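You operate a simulated robot arm through the tools that you are given. There is no shell and no other tool. Be economical: measure what you need, move in short steps, check, and stop when the job is done.

Carry out the task below with a simulated robot arm. There is one attempt and no reset: what you move stays moved.

Task
Put the bag labelled "tees" from the glue end of the long bench on the black tape roll.

It is judged by the outcome, as a careful person would: the job done as asked, and still so three seconds after it is handed in. It fails if anything else is knocked over, pushed out of place, dropped, spilled or broken.

Robot
A 7-joint arm with a two-finger parallel gripper, fixed in place. Base frame: the origin is at the foot of the arm, x ahead of it, y to its left, z up; the work surface is at about z = 0. Lengths are in mm, angles in degrees, forces in N, time in s.
With the tool pointing down near the work surface it reaches from about 240 to 620 mm from the base axis. Its first joint turns from -66.0 to 66.0 degrees. Payload 2.6 kg.
Tool frame: the origin (TCP) lies between the finger pads and is the grasp point; the fingertips stand 30 mm ahead of it; z points along the fingers, y is the line along which they close. Largest opening 94 mm; finger width 28, thickness 10; the body of the gripper, 50 by 96 mm, starts 55 mm behind the TCP.
Orientation is told as [roll, pitch, yaw] about the base's x, y, z axes, in that order, counted from this pose: with the fingers straight down and closing along the base's y, the tool's x points along the base's -x, its y along +y and its z along -z.

Tools
- The arm moves only by the tool play_rows. Its arguments are lists of equal length, an entry for each row: "delta_rot": the turn, a rotation vector about the tool's x, y, z in degrees, a list of three; "delta_pos": the shift along the tool's x, y, z in m, a list of three; "claw": the gripper command, from -1 (fully open) to 1 (shut), values between in proportion. In form: {"delta_rot": [[ax, ay, az], ...], "delta_pos": [[tx, ty, tz], ...], "claw": [claw, ...]}. A call has 1 to 20 rows; each row shifts and turns the commanded pose from where the row before left it, along the tool's axes as they then stand. Rows are played at 5 a second. More than 50 mm and 8.6 degrees between two rows, or a gripper value outside its range, and nothing of the call is played. Where a pose cannot be reached the arm comes as near as it can. A force on the tool above 40 N (or 10 N above the force at the start of the call, whichever is more), or a blocked arm, ends the call early, and 0.2 s more pass. Each finger travels about 72 mm/s and halts on what it meets, pressing with about 41 N; the grip force reading is that of the motor and also rises with nothing between the fingers. The clock runs only during rows and for 0.2 s after the last one: add rows that do not move to give the fingers time. The reply holds the time, the measured pose of the TCP, the force on the tool along the base axes, the opening and the grip force, in the units named above and with some noise.
- Cameras (640 x 400 px; columns grow to the right, rows downward): "scene" is fixed at [29.4, 429, 559.1]; the picture's right is [-0.82, -0.58, 0.00], its down [-0.36, 0.51, -0.78] and it looks along [0.45, -0.64, -0.63] (base axes); focal length 342 px, centre (320, 200). "wrist" rides on the gripper at [-37, 0, -58] in the tool frame; the picture's right is [0.00, -1.00, 0.00], its down [0.97, 0.00, -0.24] and it looks along [0.24, 0.00, 0.97] (tool axes); focal length 218 px, centre (320, 200). There is no depth. A picture from a camera that has moved, and an enlarged one, comes with that camera's place and axes in the base frame and with its lens.
- snapshot(camera): a new picture of that camera. It takes no simulated time.
- inspect(camera, box): a new picture of the part [left, top, right, bottom] of that camera's present view, enlarged. It takes no simulated time.
- sign_off(): hands the job in; it is judged then, once.

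Work in short steps. Places have to be worked out from the pictures, the camera data and where the tool is seen: move nearer, look again, correct. Check each grasp and each placing, and mend what went wrong. You have 90 turns and 38 pictures in all, those below and enlarged ones among them. Open the gripper and draw the arm clear of the work before you hand the job in, unless the task says otherwise; then end with one line.

The tools are called after "Call:" as a command line: name --argument value ..., lists and objects as JSON in quotes. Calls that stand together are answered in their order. play_rows: Moves the arm, as the interface text tells. Its arguments: {"type":"object","properties":{"delta_rot":{"type":"array"},"delta_pos":{"type":"array"},"claw":{"type":"array"}},"required":["delta_rot","delta_pos","claw"]} The other tools are called the same way: snapshot (camera) takes a picture; inspect (camera, box) takes an enlarged picture of a part of a camera's view; sign_off () hands the job in.

At the start:

```text
t: 0.0
tool_pos: [444.4, -69.4, 226.3]
ee_rot: [0.1, 0.1, 0.0]
wrist_force: [0.1, 1.0, 0.0]
grip_width: 94.0
grasp_force: 0.1
```

scene: 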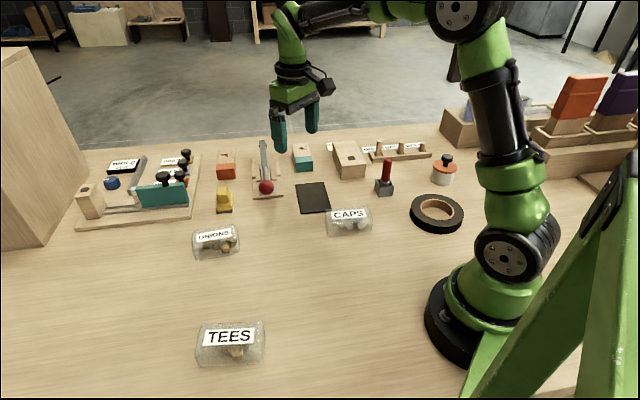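
wrist: 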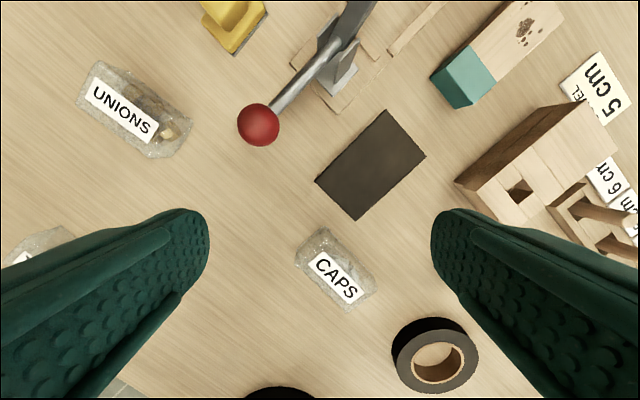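

The TEES bag is near (317, 277) and the tape roll near (165, -243). I'll go above the bag at the present height, turn to yaw 35 and look.

Call:
play_rows --delta_rot '[[0, 0, 0], [0, 0, 0], [0, 0, 0], [0, 0, 0], [0, 0, 0], [0, 0, 0], [0, 0, 0], [0, 0, 0], [0, 0, 0], [0, 0, 0], [0, 0, -7], [0, 0, -7], [0, 0, -7], [0, 0, -7], [0, 0, -7], [0, 0, 0]]' --delta_pos '[[0.0127, 0.0346, 0], [0.0127, 0.0346, 0], [0.0127, 0.0346, 0], [0.0127, 0.0346, 0], [0.0127, 0.0346, 0], [0.0127, 0.0346, 0], [0.0127, 0.0346, 0], [0.0127, 0.0346, 0], [0.0127, 0.0346, 0], [0.0127, 0.0346, 0], [0, 0, 0], [0, 0, 0], [0, 0, 0], [0, 0, 0], [0, 0, 0], [0, 0, 0]]' --claw '[-1, -1, -1, -1, -1, -1, -1, -1, -1, -1, -1, -1, -1, -1, -1, -1]'

Call:
snapshot --camera "wrist"

Call:
snapshot --camera "scene"

```text
t: 3.4
tool_pos: [316.5, 276.5, 226.6]
ee_rot: [0.0, 0.0, 35.1]
wrist_force: [-0.1, 0.0, 0.1]
grip_width: 94.1
grasp_force: 0.0
```

```text
35 pictures are left
camera wrist: at [346.7, 296.8, 284.5], right [0.57, -0.82, 0.0], down [-0.79, -0.56, 0.24], along [-0.2, -0.14, -0.97], focal length 218 px, centre (320, 200)
```

wrist: 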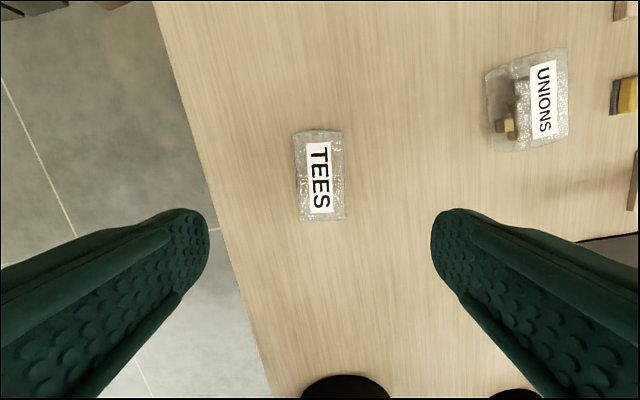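

```text
34 pictures are left
```

scene: 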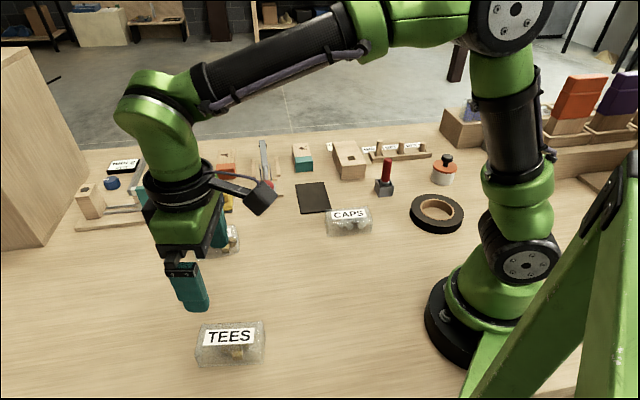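

The bag is centred under the tool at (316, 276), about 60 mm wide across the fingers. I'll go down partway and check again.

Call:
play_rows --delta_rot '[[0, 0, 0], [0, 0, 0], [0, 0, 0], [0, 0, 0], [0, 0, 0]]' --delta_pos '[[0, 0, 0.035], [0, 0, 0.035], [0, 0, 0.035], [0, 0, 0.025], [0, 0, 0]]' --claw '[-1, -1, -1, -1, -1]'

Call:
snapshot --camera "wrist"

Call:
inspect --camera "scene" --box '[140, 260, 340, 400]'

```text
t: 4.6
tool_pos: [317.8, 275.3, 96.2]
ee_rot: [0.0, 0.0, 34.9]
wrist_force: [0.3, -0.1, 0.5]
grip_width: 93.9
grasp_force: 0.2
```

```text
33 pictures are left
camera wrist: at [347.3, 296.6, 154.9], right [0.57, -0.82, 0.0], down [-0.8, -0.56, 0.24], along [-0.2, -0.14, -0.97], focal length 218 px, centre (320, 200)
```

wrist: 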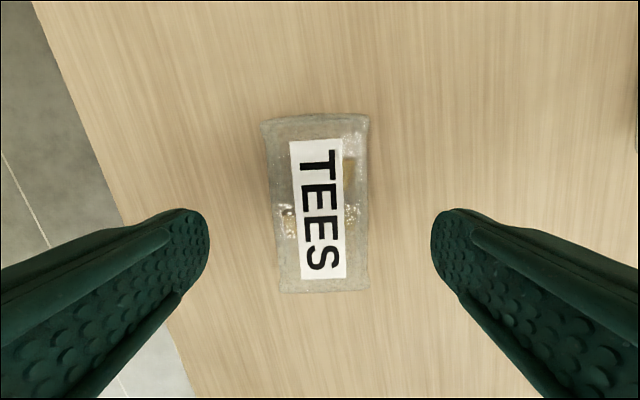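

```text
2.86 times, centred on (240, 330) of scene
camera zoom: at [29.4, 429.0, 559.1], right [-0.82, -0.58, 0.0], down [-0.36, 0.51, -0.78], along [0.45, -0.64, -0.63], focal length 977 px, centre (549, -171)
```

zoom: 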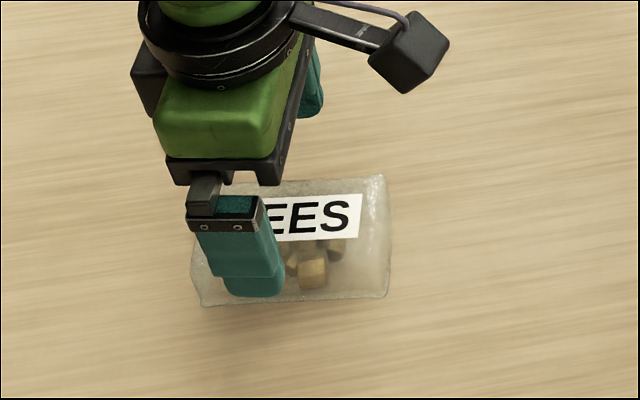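

The bag is still centred at about (316, 275), twisted roughly 3°. I'll correct the twist, lower to TCP z ≈ 35 mm and close.

Call:
play_rows --delta_rot '[[0, 0, -3], [0, 0, 0], [0, 0, 0], [0, 0, 0], [0, 0, 0], [0, 0, 0], [0, 0, 0], [0, 0, 0]]' --delta_pos '[[0, 0, 0.02], [0, 0, 0.02], [0, 0, 0.021], [0, 0, 0], [0, 0, 0], [0, 0, 0], [0, 0, 0], [0, 0, 0]]' --claw '[-1, -1, -1, -1, 1, 1, 1, 1]'

Call:
snapshot --camera "wrist"

```text
t: 6.4
tool_pos: [317.1, 274.9, 35.1]
ee_rot: [0.0, -0.1, 38.1]
wrist_force: [-0.7, -0.9, 0.0]
grip_width: 63.9
grasp_force: 41.1
```

```text
31 pictures are left
camera wrist: at [345.4, 297.8, 93.7], right [0.62, -0.79, 0.0], down [-0.77, -0.6, 0.24], along [-0.19, -0.15, -0.97], focal length 218 px, centre (320, 200)
```

wrist: 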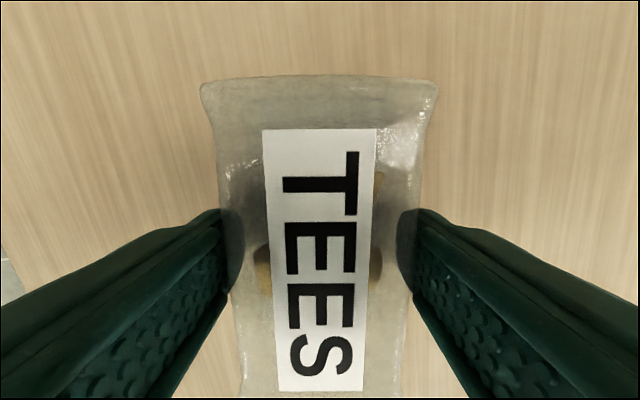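

The fingers hold the bag at 64 mm with 41 N. I'll lift it slowly and check for slip.

Call:
play_rows --delta_rot '[[0, 0, 0], [0, 0, 0], [0, 0, 0], [0, 0, 0], [0, 0, 0], [0, 0, 0], [0, 0, 0]]' --delta_pos '[[0, 0, -0.015], [0, 0, -0.025], [0, 0, -0.035], [0, 0, -0.035], [0, 0, -0.035], [0, 0, -0.035], [0, 0, 0]]' --claw '[1, 1, 1, 1, 1, 1, 1]'

Call:
snapshot --camera "scene"

Call:
snapshot --camera "wrist"

```text
t: 8.0
tool_pos: [317.4, 275.7, 215.2]
ee_rot: [0.0, 0.0, 38.1]
wrist_force: [-0.4, 0.2, 0.5]
grip_width: 0.0
grasp_force: 33.0
```

```text
30 pictures are left
```

scene: 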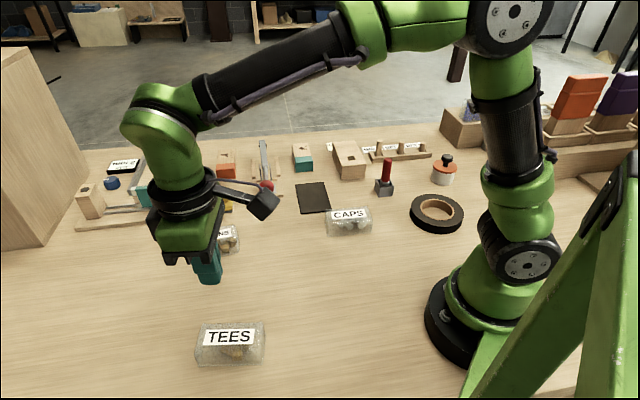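

```text
29 pictures are left
camera wrist: at [345.2, 297.5, 273.3], right [0.62, -0.79, 0.0], down [-0.77, -0.6, 0.24], along [-0.19, -0.15, -0.97], focal length 218 px, centre (320, 200)
```

wrist: 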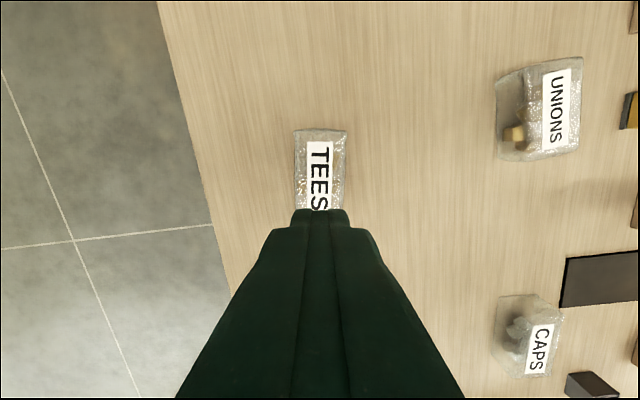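

The bag slipped out and is still in its original place. I'll look closely at its shape before trying again.

Call:
inspect --camera "scene" --box '[180, 305, 280, 375]'

Call:
inspect --camera "scene" --box '[310, 190, 390, 245]'

```text
5.71 times, centred on (230, 340) of scene
camera zoom: at [29.4, 429.0, 559.1], right [-0.82, -0.58, 0.0], down [-0.36, 0.51, -0.78], along [0.45, -0.64, -0.63], focal length 1954 px, centre (834, -600)
```

zoom: 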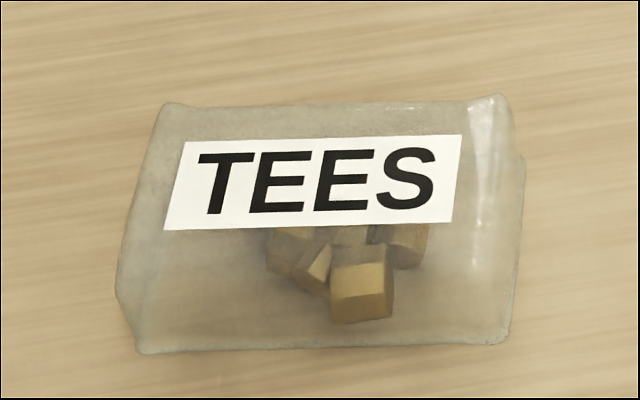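

```text
7.27 times, centred on (350, 218) of scene
camera zoom: at [29.4, 429.0, 559.1], right [-0.82, -0.58, 0.0], down [-0.36, 0.51, -0.78], along [0.45, -0.64, -0.63], focal length 2486 px, centre (102, 73)
```

zoom: 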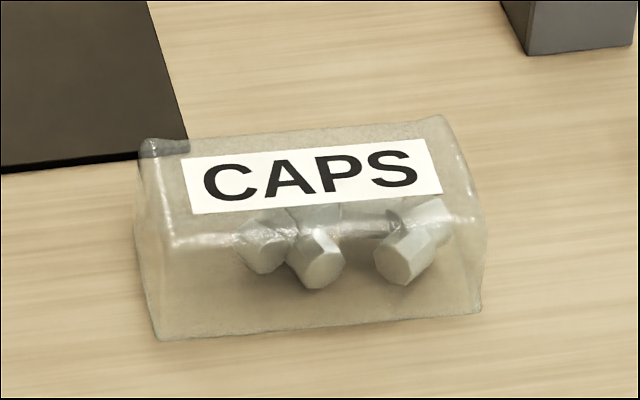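

The bag looks like a puffy pillow about 40 mm tall, and it slid out early in the lift. I'll go back, grip slightly lower with the tips almost on the bench, and lift in very small steps while watching the opening.

Call:
play_rows --delta_rot '[[0, 0, 0], [0, 0, 0], [0, 0, 0], [0, 0, 0], [0, 0, 0], [0, 0, 0], [0, 0, 0], [0, 0, 0], [0, 0, 0], [0, 0, 0], [0, 0, 0], [0, 0, 0], [0, 0, 0]]' --delta_pos '[[0, 0, 0], [0, 0, 0], [0, 0, 0], [0, 0, 0.035], [0, 0, 0.035], [0, 0, 0.035], [0, 0, 0.035], [0, 0, 0.025], [0, 0, 0.015], [0, 0, 0.003], [0, 0, 0], [0, 0, 0], [0, 0, 0]]' --claw '[-1, -1, -1, -1, -1, -1, -1, -1, -1, -1, -1, 1, 1]'

Call:
play_rows --delta_rot '[[0, 0, 0], [0, 0, 0], [0, 0, 0], [0, 0, 0]]' --delta_pos '[[0, 0, 0], [0, 0, 0], [0, 0, 0], [0, 0, 0]]' --claw '[1, 1, 1, 1]'

Call:
play_rows --delta_rot '[[0, 0, 0], [0, 0, 0]]' --delta_pos '[[0, 0, -0.002], [0, 0, -0.003]]' --claw '[1, 1]'

Call:
play_rows --delta_rot '[[0, 0, 0], [0, 0, 0]]' --delta_pos '[[0, 0, -0.003], [0, 0, -0.003]]' --claw '[1, 1]'

Call:
snapshot --camera "wrist"

Call:
inspect --camera "scene" --box '[140, 260, 340, 400]'

```text
t: 10.8
tool_pos: [318.1, 276.0, 33.1]
ee_rot: [0.0, 0.0, 38.0]
wrist_force: [-0.7, -0.4, 0.2]
grip_width: 64.0
grasp_force: 40.9
```

```text
t: 11.8
tool_pos: [317.6, 275.8, 32.7]
ee_rot: [0.0, 0.0, 38.0]
wrist_force: [-1.7, -0.9, 0.5]
grip_width: 63.9
grasp_force: 41.6
```

```text
t: 12.4
tool_pos: [317.4, 274.9, 37.3]
ee_rot: [0.0, 0.0, 37.9]
wrist_force: [1.1, -0.2, -1.1]
grip_width: 63.7
grasp_force: 41.2
```

```text
t: 13.0
tool_pos: [317.3, 276.4, 43.0]
ee_rot: [0.0, 0.0, 38.0]
wrist_force: [1.1, 0.2, -1.5]
grip_width: 63.9
grasp_force: 41.0
```

```text
26 pictures are left
camera wrist: at [345.3, 298.3, 101.5], right [0.61, -0.79, 0.0], down [-0.77, -0.6, 0.24], along [-0.19, -0.15, -0.97], focal length 218 px, centre (320, 200)
```

wrist: 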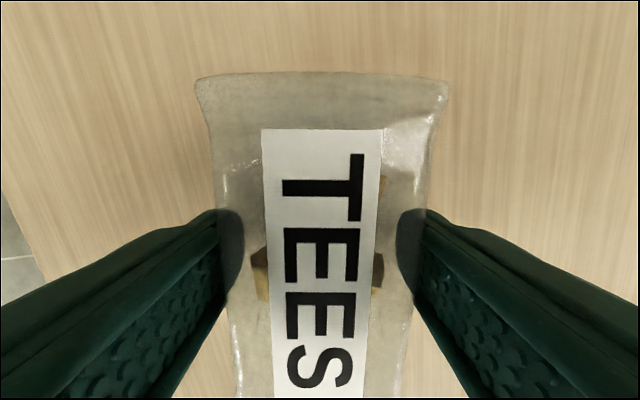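

```text
2.86 times, centred on (240, 330) of scene
camera zoom: at [29.4, 429.1, 559.1], right [-0.82, -0.58, 0.0], down [-0.36, 0.51, -0.78], along [0.45, -0.64, -0.63], focal length 977 px, centre (549, -171)
```

zoom: 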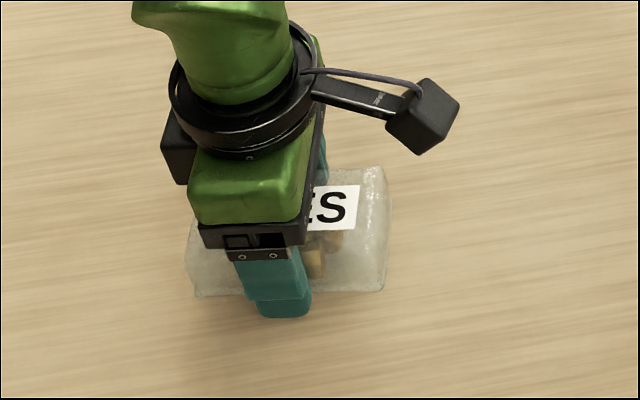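

The bag is now off the bench with 1.5 N of weight and a steady 64 mm opening. I'll keep raising slowly and check for creep.

Call:
play_rows --delta_rot '[[0, 0, 0], [0, 0, 0], [0, 0, 0], [0, 0, 0], [0, 0, 0]]' --delta_pos '[[0, 0, -0.003], [0, 0, -0.004], [0, 0, -0.004], [0, 0, -0.003], [0, 0, 0]]' --claw '[1, 1, 1, 1, 1]'

Call:
snapshot --camera "wrist"

```text
t: 14.2
tool_pos: [317.0, 275.3, 58.5]
ee_rot: [0.0, -0.1, 38.0]
wrist_force: [0.3, 0.1, -0.9]
grip_width: 63.9
grasp_force: 40.8
```

```text
24 pictures are left
camera wrist: at [345.5, 298.1, 116.0], right [0.61, -0.79, 0.0], down [-0.77, -0.6, 0.24], along [-0.19, -0.15, -0.97], focal length 218 px, centre (320, 200)
```

wrist: 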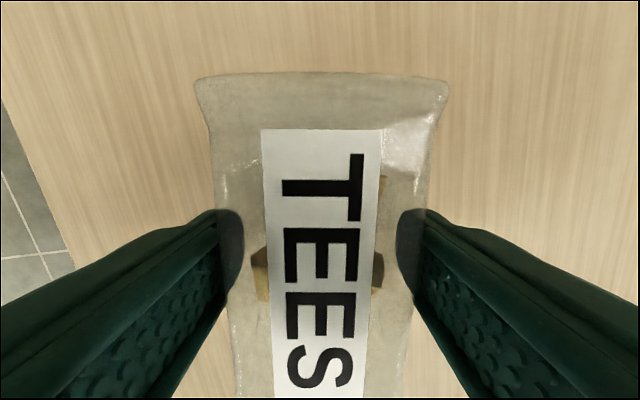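

There's no creep: the picture matches the last one. I'll go on up to about z 125 at a gentle speed.

Call:
play_rows --delta_rot '[[0, 0, 0], [0, 0, 0], [0, 0, 0], [0, 0, 0], [0, 0, 0], [0, 0, 0], [0, 0, 0], [0, 0, 0], [0, 0, 0], [0, 0, 0], [0, 0, 0], [0, 0, 0], [0, 0, 0]]' --delta_pos '[[0, 0, -0.003], [0, 0, -0.005], [0, 0, -0.006], [0, 0, -0.006], [0, 0, -0.006], [0, 0, -0.006], [0, 0, -0.006], [0, 0, -0.006], [0, 0, -0.006], [0, 0, -0.006], [0, 0, -0.006], [0, 0, -0.004], [0, 0, -0.002]]' --claw '[1, 1, 1, 1, 1, 1, 1, 1, 1, 1, 1, 1, 1]'

Call:
snapshot --camera "wrist"

Call:
inspect --camera "scene" --box '[390, 130, 490, 240]'

```text
t: 17.0
tool_pos: [318.0, 276.2, 126.1]
ee_rot: [0.0, 0.0, 38.0]
wrist_force: [-0.6, 0.3, -0.9]
grip_width: 63.9
grasp_force: 41.3
```

```text
23 pictures are left
camera wrist: at [345.8, 297.9, 183.5], right [0.61, -0.79, 0.0], down [-0.77, -0.6, 0.24], along [-0.19, -0.15, -0.97], focal length 218 px, centre (320, 200)
```

wrist: 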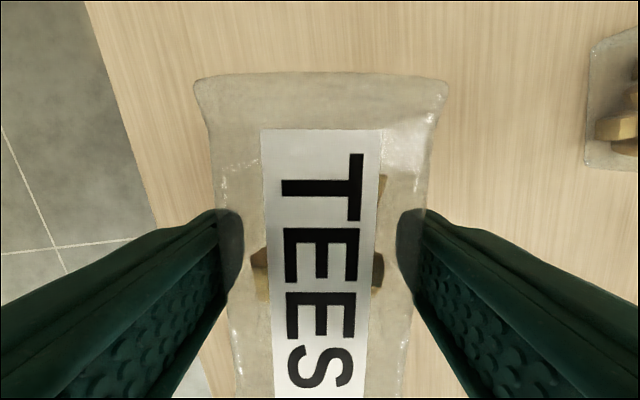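

```text
3.64 times, centred on (440, 185) of scene
camera zoom: at [29.4, 429.1, 559.1], right [-0.82, -0.58, 0.0], down [-0.36, 0.51, -0.78], along [0.45, -0.64, -0.63], focal length 1243 px, centre (-116, 254)
```

zoom: 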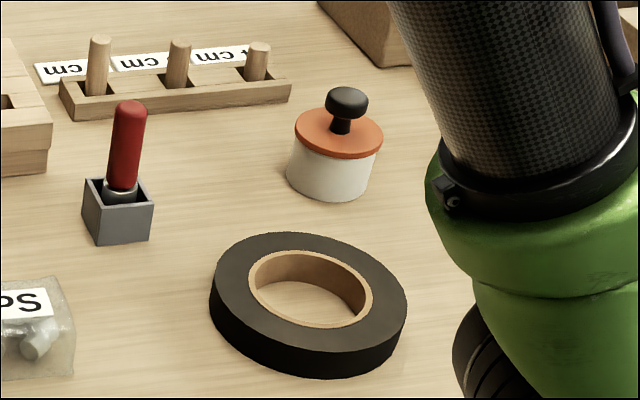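

The hold is stable. The roll is near (170, -236), about 35 mm tall, with a hole about 75 mm across that the bag can span lengthwise. I'll swing slowly around the base, drawing inward at the same time.

Call:
play_rows --delta_rot '[[0, 0, 1], [0, 0, 1], [0, 0, 2], [0, 0, 2], [0, 0, 2], [0, 0, 2], [0, 0, 2], [0, 0, 2], [0, 0, 2], [0, 0, 2], [0, 0, 2], [0, 0, 2], [0, 0, 2], [0, 0, 2], [0, 0, 2], [0, 0, 2], [0, 0, 2], [0, 0, 2], [0, 0, 1], [0, 0, 1]]' --delta_pos '[[0.0022, -0.0071, 0], [0.0022, -0.0071, 0], [0.0045, -0.01445, 0], [0.0045, -0.01445, 0], [0.0045, -0.01445, 0], [0.0045, -0.01445, 0], [0.0045, -0.01445, 0], [0.0045, -0.01445, 0], [0.00457, -0.01325, 0], [0.00457, -0.01325, 0], [0.00457, -0.01325, 0], [0.00457, -0.01325, 0], [0.00457, -0.01325, 0], [0.00457, -0.01325, 0], [0.0046, -0.01225, 0], [0.0046, -0.01225, 0], [0.0046, -0.01225, 0], [0.0046, -0.01225, 0], [0.0023, -0.0061, 0], [0.0023, -0.0061, 0]]' --claw '[1, 1, 1, 1, 1, 1, 1, 1, 1, 1, 1, 1, 1, 1, 1, 1, 1, 1, 1, 1]'

```text
t: 21.2
tool_pos: [329.1, 26.2, 125.1]
ee_rot: [0.0, 0.0, 2.0]
wrist_force: [-0.3, 0.2, -1.1]
grip_width: 63.7
grasp_force: 40.6
```

The bag is still held (63.7 mm) at (329, 26). I'll continue the swing.

Call:
play_rows --delta_rot '[[0, 0, 1], [0, 0, 1], [0, 0, 2], [0, 0, 2], [0, 0, 2], [0, 0, 2], [0, 0, 2], [0, 0, 2], [0, 0, 2], [0, 0, 2], [0, 0, 2], [0, 0, 2], [0, 0, 2], [0, 0, 2], [0, 0, 2], [0, 0, 2], [0, 0, 2], [0, 0, 2], [0, 0, 1], [0, 0, 1]]' --delta_pos '[[0.0003, -0.0056, 0], [0.0003, -0.0056, 0], [0.0006, -0.0112, 0], [0.0006, -0.0112, 0], [0.0006, -0.0112, 0], [0.0006, -0.0112, 0], [0.0006, -0.0112, 0], [0.0006, -0.0112, 0], [0.0006, -0.0112, 0], [0.0006, -0.0112, 0], [0.0006, -0.0112, 0], [0.0006, -0.0112, 0], [0.0006, -0.0112, 0], [0.0006, -0.0112, 0], [0.0006, -0.0112, 0], [0.0006, -0.0112, 0], [0.0006, -0.0112, 0], [0.0006, -0.0112, 0], [0.0003, -0.0056, 0], [0.0003, -0.0056, 0]]' --claw '[1, 1, 1, 1, 1, 1, 1, 1, 1, 1, 1, 1, 1, 1, 1, 1, 1, 1, 1, 1]'

Call:
snapshot --camera "scene"

Call:
snapshot --camera "wrist"

```text
t: 25.4
tool_pos: [267.0, -161.7, 125.2]
ee_rot: [0.1, -0.1, -34.1]
wrist_force: [0.1, 0.0, -0.9]
grip_width: 63.9
grasp_force: 41.3
```

```text
21 pictures are left
```

scene: 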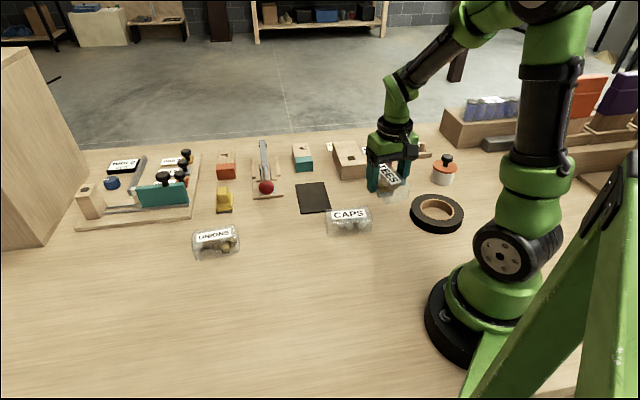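

```text
20 pictures are left
camera wrist: at [296.6, -183.3, 183.9], right [-0.56, -0.83, 0.0], down [-0.8, 0.54, 0.24], along [-0.2, 0.13, -0.97], focal length 218 px, centre (320, 200)
```

wrist: 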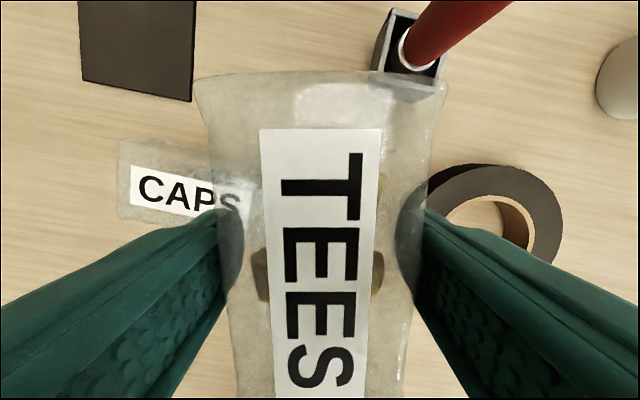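

The roll centre is now estimated at about (168, -250), and the bag is held firmly. I'll swing the remaining way, drawing in a little first to keep clear of the red handle.

Call:
play_rows --delta_rot '[[0, 0, 0], [0, 0, 0], [0, 0, 1], [0, 0, 2], [0, 0, 2], [0, 0, 2], [0, 0, 2], [0, 0, 2], [0, 0, 2], [0, 0, 2], [0, 0, 2], [0, 0, 2], [0, 0, 2], [0, 0, 1], [0, 0, 0]]' --delta_pos '[[0.005, 0, 0], [0.005, 0, 0], [0, -0.0053, 0], [-0.0003, -0.0106, 0], [-0.0003, -0.0106, 0], [-0.0003, -0.0106, 0], [-0.0003, -0.0106, 0], [-0.0003, -0.0106, 0], [-0.0003, -0.0106, 0], [-0.0003, -0.0106, 0], [-0.0003, -0.0106, 0], [-0.0003, -0.0106, 0], [-0.0003, -0.0106, 0], [0, -0.0053, 0], [0, 0, 0]]' --claw '[1, 1, 1, 1, 1, 1, 1, 1, 1, 1, 1, 1, 1, 1, 1]'

Call:
snapshot --camera "wrist"

Call:
inspect --camera "scene" --box '[360, 110, 520, 240]'

```text
t: 28.6
tool_pos: [180.5, -241.4, 125.9]
ee_rot: [0.1, 0.0, -56.1]
wrist_force: [-0.4, 0.6, -1.0]
grip_width: 63.9
grasp_force: 41.3
```

```text
19 pictures are left
camera wrist: at [199.9, -273.0, 184.2], right [-0.83, -0.56, 0.0], down [-0.54, 0.81, 0.24], along [-0.13, 0.2, -0.97], focal length 218 px, centre (320, 200)
```

wrist: 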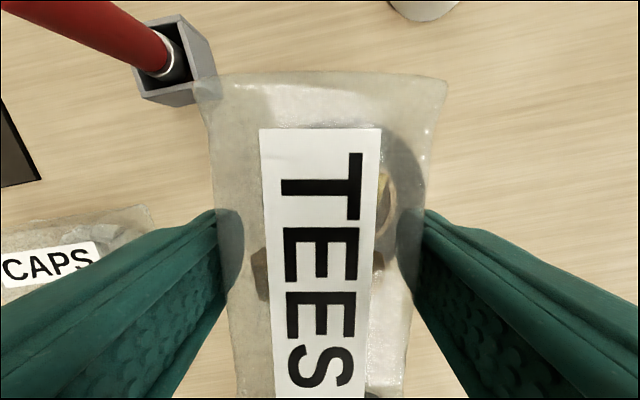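

```text
3.08 times, centred on (440, 175) of scene
camera zoom: at [29.4, 429.0, 559.1], right [-0.82, -0.58, 0.0], down [-0.36, 0.51, -0.78], along [0.45, -0.64, -0.63], focal length 1052 px, centre (-49, 277)
```

zoom: 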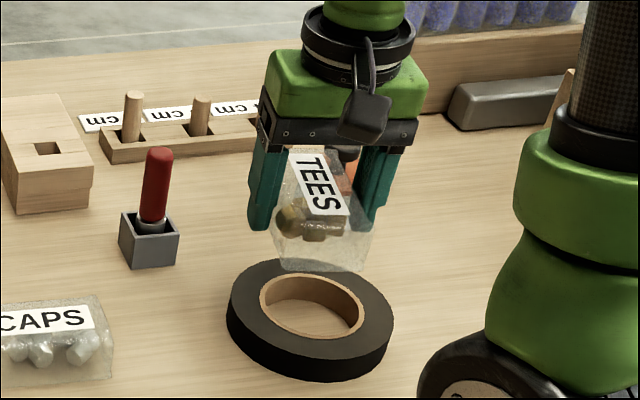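

The bag is over the roll and needs a fine offset. I'll enlarge the wrist view to locate the ring through the clear bag.

Call:
inspect --camera "wrist" --box '[200, 60, 460, 400]'

```text
1.18 times, centred on (330, 230) of wrist
camera zoom: at [199.9, -273.0, 184.2], right [-0.83, -0.56, 0.0], down [-0.54, 0.81, 0.24], along [-0.13, 0.2, -0.97], focal length 257 px, centre (308, 165)
```

zoom: 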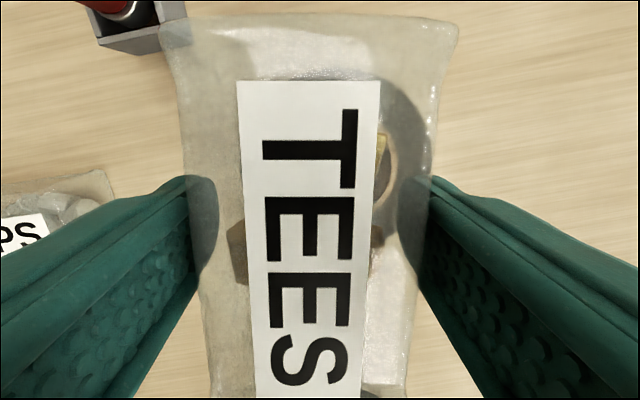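

Combining the views, the roll centre is about (167, -247). I'll shift there and come down slowly to TCP z ≈ 75.

Call:
play_rows --delta_rot '[[0, 0, 0], [0, 0, 0], [0, 0, 0], [0, 0, 0], [0, 0, 0], [0, 0, 0], [0, 0, 0], [0, 0, 0], [0, 0, 0], [0, 0, 0], [0, 0, 0], [0, 0, 0], [0, 0, 0], [0, 0, 0]]' --delta_pos '[[0.0009, -0.0045, 0], [0.001, -0.005, 0], [0.001, -0.0048, 0], [0, 0, 0.003], [0, 0, 0.005], [0, 0, 0.005], [0, 0, 0.005], [0, 0, 0.006], [0, 0, 0.006], [0, 0, 0.006], [0, 0, 0.006], [0, 0, 0.005], [0, 0, 0.003], [0, 0, 0]]' --claw '[1, 1, 1, 1, 1, 1, 1, 1, 1, 1, 1, 1, 1, 1]'

Call:
inspect --camera "scene" --box '[360, 130, 520, 240]'

Call:
snapshot --camera "wrist"

```text
t: 31.6
tool_pos: [167.0, -247.5, 75.7]
ee_rot: [0.1, 0.0, -56.0]
wrist_force: [0.1, -0.3, -1.6]
grip_width: 63.8
grasp_force: 41.1
```

```text
3.64 times, centred on (440, 185) of scene
camera zoom: at [29.4, 429.0, 559.1], right [-0.82, -0.58, 0.0], down [-0.36, 0.51, -0.78], along [0.45, -0.64, -0.63], focal length 1243 px, centre (-116, 254)
```

zoom: 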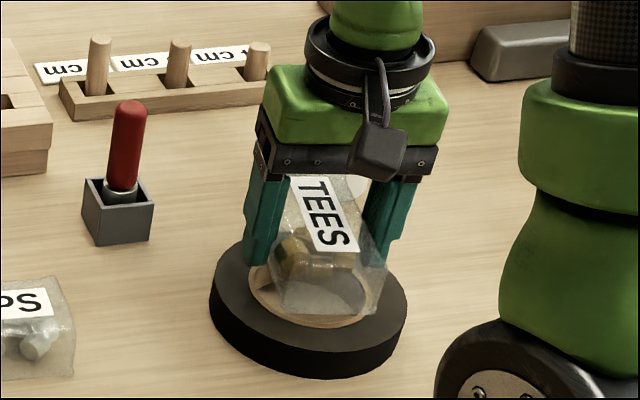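

```text
15 pictures are left
camera wrist: at [186.8, -278.2, 133.8], right [-0.83, -0.56, 0.0], down [-0.54, 0.81, 0.24], along [-0.13, 0.2, -0.97], focal length 218 px, centre (320, 200)
```

wrist: 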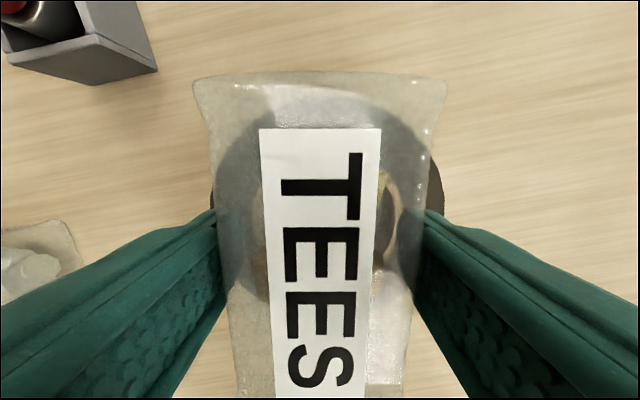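

The two views disagree by several mm about the radial offset, and that depends on the roll's height. I'll zoom in on the roll to settle it before lowering.

Call:
inspect --camera "scene" --box '[405, 175, 475, 240]'

Call:
inspect --camera "wrist" --box '[180, 60, 470, 320]'

```text
6.15 times, centred on (440, 208) of scene
camera zoom: at [29.4, 429.0, 559.1], right [-0.82, -0.58, 0.0], down [-0.36, 0.51, -0.78], along [0.45, -0.64, -0.63], focal length 2104 px, centre (-418, 154)
```

zoom: 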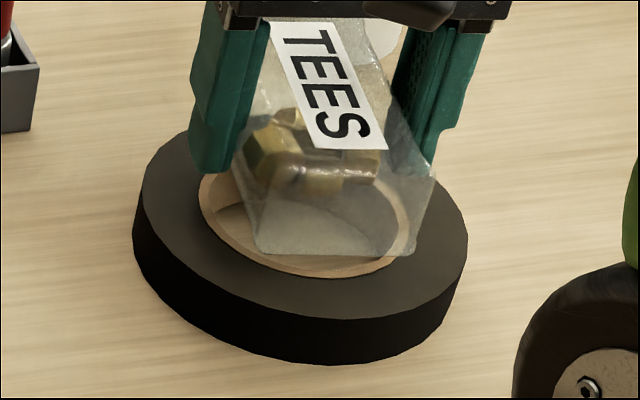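

```text
1.54 times, centred on (325, 190) of wrist
camera zoom: at [186.8, -278.2, 133.8], right [-0.83, -0.56, 0.0], down [-0.54, 0.81, 0.24], along [-0.13, 0.2, -0.97], focal length 336 px, centre (312, 215)
```

zoom: 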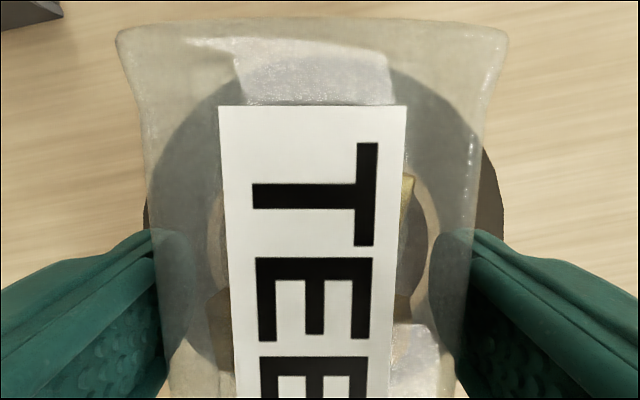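

The roll is about 24 mm tall and the bag sits a few mm off centre. I'll shift +4 mm in tool x and -5 mm in tool y, then lower to z ≈ 61.

Call:
play_rows --delta_rot '[[0, 0, 0], [0, 0, 0], [0, 0, 0], [0, 0, 0], [0, 0, 0], [0, 0, 0], [0, 0, 0]]' --delta_pos '[[0.002, -0.0025, 0], [0.002, -0.0025, 0], [0, 0, 0.003], [0, 0, 0.004], [0, 0, 0.004], [0, 0, 0.003], [0, 0, 0]]' --claw '[1, 1, 1, 1, 1, 1, 1]'

Call:
play_rows --delta_rot '[[0, 0, 0], [0, 0, 0]]' --delta_pos '[[0, 0, 0.001], [0, 0, 0.001]]' --claw '[1, 1]'

Call:
inspect --camera "scene" --box '[405, 175, 475, 240]'

```text
t: 33.2
tool_pos: [159.5, -247.0, 61.2]
ee_rot: [0.0, 0.0, -56.0]
wrist_force: [0.5, -0.7, -1.5]
grip_width: 64.0
grasp_force: 41.5
```

```text
t: 33.8
tool_pos: [160.1, -246.1, 59.9]
ee_rot: [0.0, -0.1, -56.0]
wrist_force: [0.5, 0.5, -0.7]
grip_width: 63.6
grasp_force: 41.0
```

```text
6.15 times, centred on (440, 208) of scene
camera zoom: at [29.4, 429.0, 559.1], right [-0.82, -0.58, 0.0], down [-0.36, 0.51, -0.78], along [0.45, -0.64, -0.63], focal length 2104 px, centre (-418, 154)
```

zoom: 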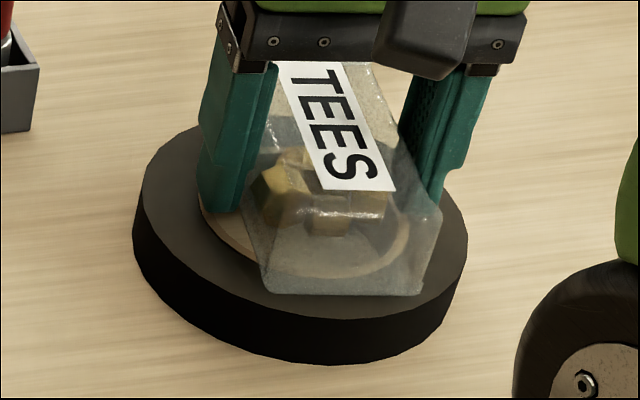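

The bag's near end now overlaps the ring rim. I'll lower in 1 mm steps until it touches.

Call:
play_rows --delta_rot '[[0, 0, 0], [0, 0, 0]]' --delta_pos '[[0, 0, 0.001], [0, 0, 0.001]]' --claw '[1, 1]'

Call:
play_rows --delta_rot '[[0, 0, 0], [0, 0, 0]]' --delta_pos '[[0, 0, 0.001], [0, 0, 0]]' --claw '[1, 1]'

```text
t: 34.4
tool_pos: [160.4, -246.2, 57.0]
ee_rot: [0.1, 0.0, -56.0]
wrist_force: [0.1, 0.3, -0.9]
grip_width: 63.6
grasp_force: 41.1
```

```text
t: 35.0
tool_pos: [160.9, -246.6, 56.3]
ee_rot: [0.0, 0.0, -55.9]
wrist_force: [0.5, 0.8, -0.8]
grip_width: 63.8
grasp_force: 41.0
```

There's no contact yet, so I'll keep lowering carefully.

Call:
play_rows --delta_rot '[[0, 0, 0], [0, 0, 0]]' --delta_pos '[[0, 0, 0.001], [0, 0, 0]]' --claw '[1, 1]'

Call:
play_rows --delta_rot '[[0, 0, 0], [0, 0, 0]]' --delta_pos '[[0, 0, 0.001], [0, 0, 0]]' --claw '[1, 1]'

Call:
inspect --camera "scene" --box '[405, 175, 475, 240]'

```text
t: 35.6
tool_pos: [160.6, -246.7, 55.6]
ee_rot: [0.0, 0.1, -56.1]
wrist_force: [-3.0, 2.4, 15.1]
grip_width: 63.9
grasp_force: 41.1
```

```text
t: 36.2
tool_pos: [159.9, -246.3, 55.8]
ee_rot: [0.0, -0.1, -56.1]
wrist_force: [-4.7, 6.6, 33.0]
grip_width: 63.7
grasp_force: 41.1
```

```text
6.15 times, centred on (440, 208) of scene
camera zoom: at [29.3, 429.1, 559.0], right [-0.82, -0.58, 0.0], down [-0.36, 0.51, -0.78], along [0.45, -0.64, -0.63], focal length 2104 px, centre (-418, 154)
```

zoom: 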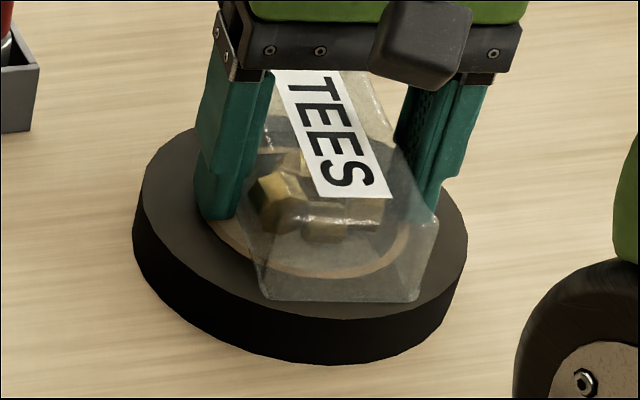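

The bag is resting on the ring (33 N). I'll ease off about 1 mm and then open gently.

Call:
play_rows --delta_rot '[[0, 0, 0], [0, 0, 0]]' --delta_pos '[[0, 0, -0.0014], [0, 0, 0]]' --claw '[1, 1]'

Call:
play_rows --delta_rot '[[0, 0, 0], [0, 0, 0], [0, 0, 0], [0, 0, 0], [0, 0, 0]]' --delta_pos '[[0, 0, 0], [0, 0, 0], [0, 0, 0], [0, 0, 0], [0, 0, 0]]' --claw '[-0.4, -0.5, -0.6, -0.7, -0.8]'

Call:
inspect --camera "scene" --box '[405, 175, 475, 240]'

Call:
snapshot --camera "wrist"

```text
t: 36.8
tool_pos: [160.0, -246.5, 54.9]
ee_rot: [0.0, 0.1, -56.0]
wrist_force: [0.9, -2.2, 0.7]
grip_width: 63.7
grasp_force: 41.1
```

```text
t: 38.0
tool_pos: [160.0, -247.3, 56.0]
ee_rot: [-0.1, 0.1, -56.1]
wrist_force: [-0.2, 0.0, 0.2]
grip_width: 84.8
grasp_force: 0.1
```

```text
6.15 times, centred on (440, 208) of scene
camera zoom: at [29.4, 429.0, 559.1], right [-0.82, -0.58, 0.0], down [-0.36, 0.51, -0.78], along [0.45, -0.64, -0.63], focal length 2104 px, centre (-418, 154)
```

zoom: 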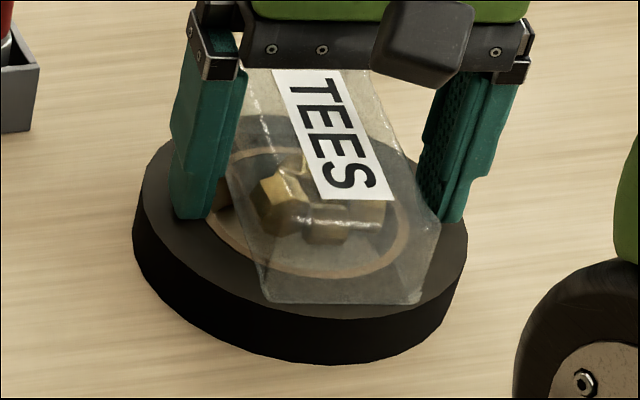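

```text
9 pictures are left
camera wrist: at [180.0, -277.7, 114.4], right [-0.83, -0.56, 0.0], down [-0.54, 0.81, 0.24], along [-0.13, 0.2, -0.97], focal length 218 px, centre (320, 200)
```

wrist: 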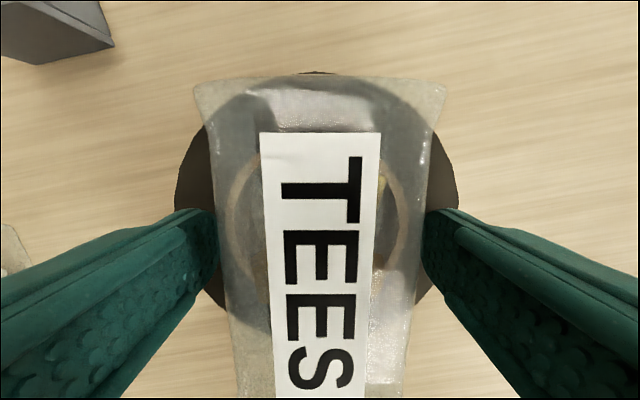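

The bag is released and rests steadily across the ring. I'll open fully and rise slowly, straight up.

Call:
play_rows --delta_rot '[[0, 0, 0], [0, 0, 0], [0, 0, 0], [0, 0, 0], [0, 0, 0], [0, 0, 0], [0, 0, 0], [0, 0, 0], [0, 0, 0], [0, 0, 0]]' --delta_pos '[[0, 0, 0], [0, 0, 0], [0, 0, -0.005], [0, 0, -0.01], [0, 0, -0.02], [0, 0, -0.025], [0, 0, -0.03], [0, 0, -0.03], [0, 0, -0.03], [0, 0, 0]]' --claw '[-1, -1, -1, -1, -1, -1, -1, -1, -1, -1]'

Call:
snapshot --camera "wrist"

Call:
snapshot --camera "scene"

```text
t: 40.2
tool_pos: [159.7, -247.2, 207.4]
ee_rot: [0.0, 0.0, -55.9]
wrist_force: [-0.4, 0.0, 0.0]
grip_width: 94.1
grasp_force: 0.0
```

```text
8 pictures are left
camera wrist: at [180.4, -277.5, 265.2], right [-0.83, -0.56, 0.0], down [-0.54, 0.81, 0.24], along [-0.13, 0.2, -0.97], focal length 218 px, centre (320, 200)
```

wrist: 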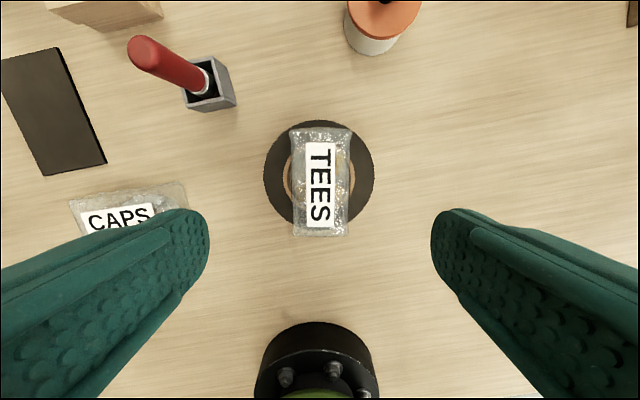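

```text
7 pictures are left
```

scene: 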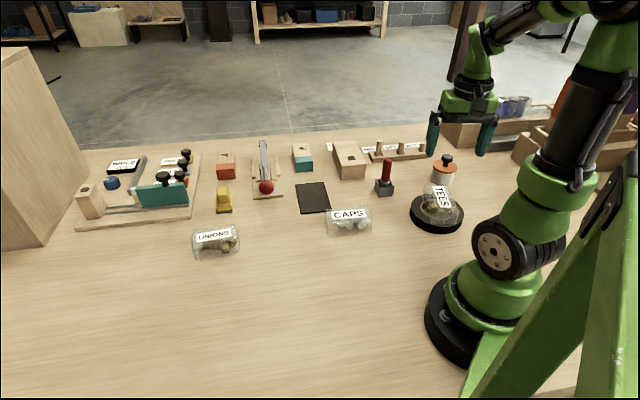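

The bag lies flat and stable across the roll, nothing else has moved, and the open gripper is well clear above. I'm handing the job in.

Call:
sign_off

```text
The job is handed in.
```

The "tees" bag is lying across the black tape roll. It slipped out of my first grip but stayed in place on the bench; nothing else was disturbed.
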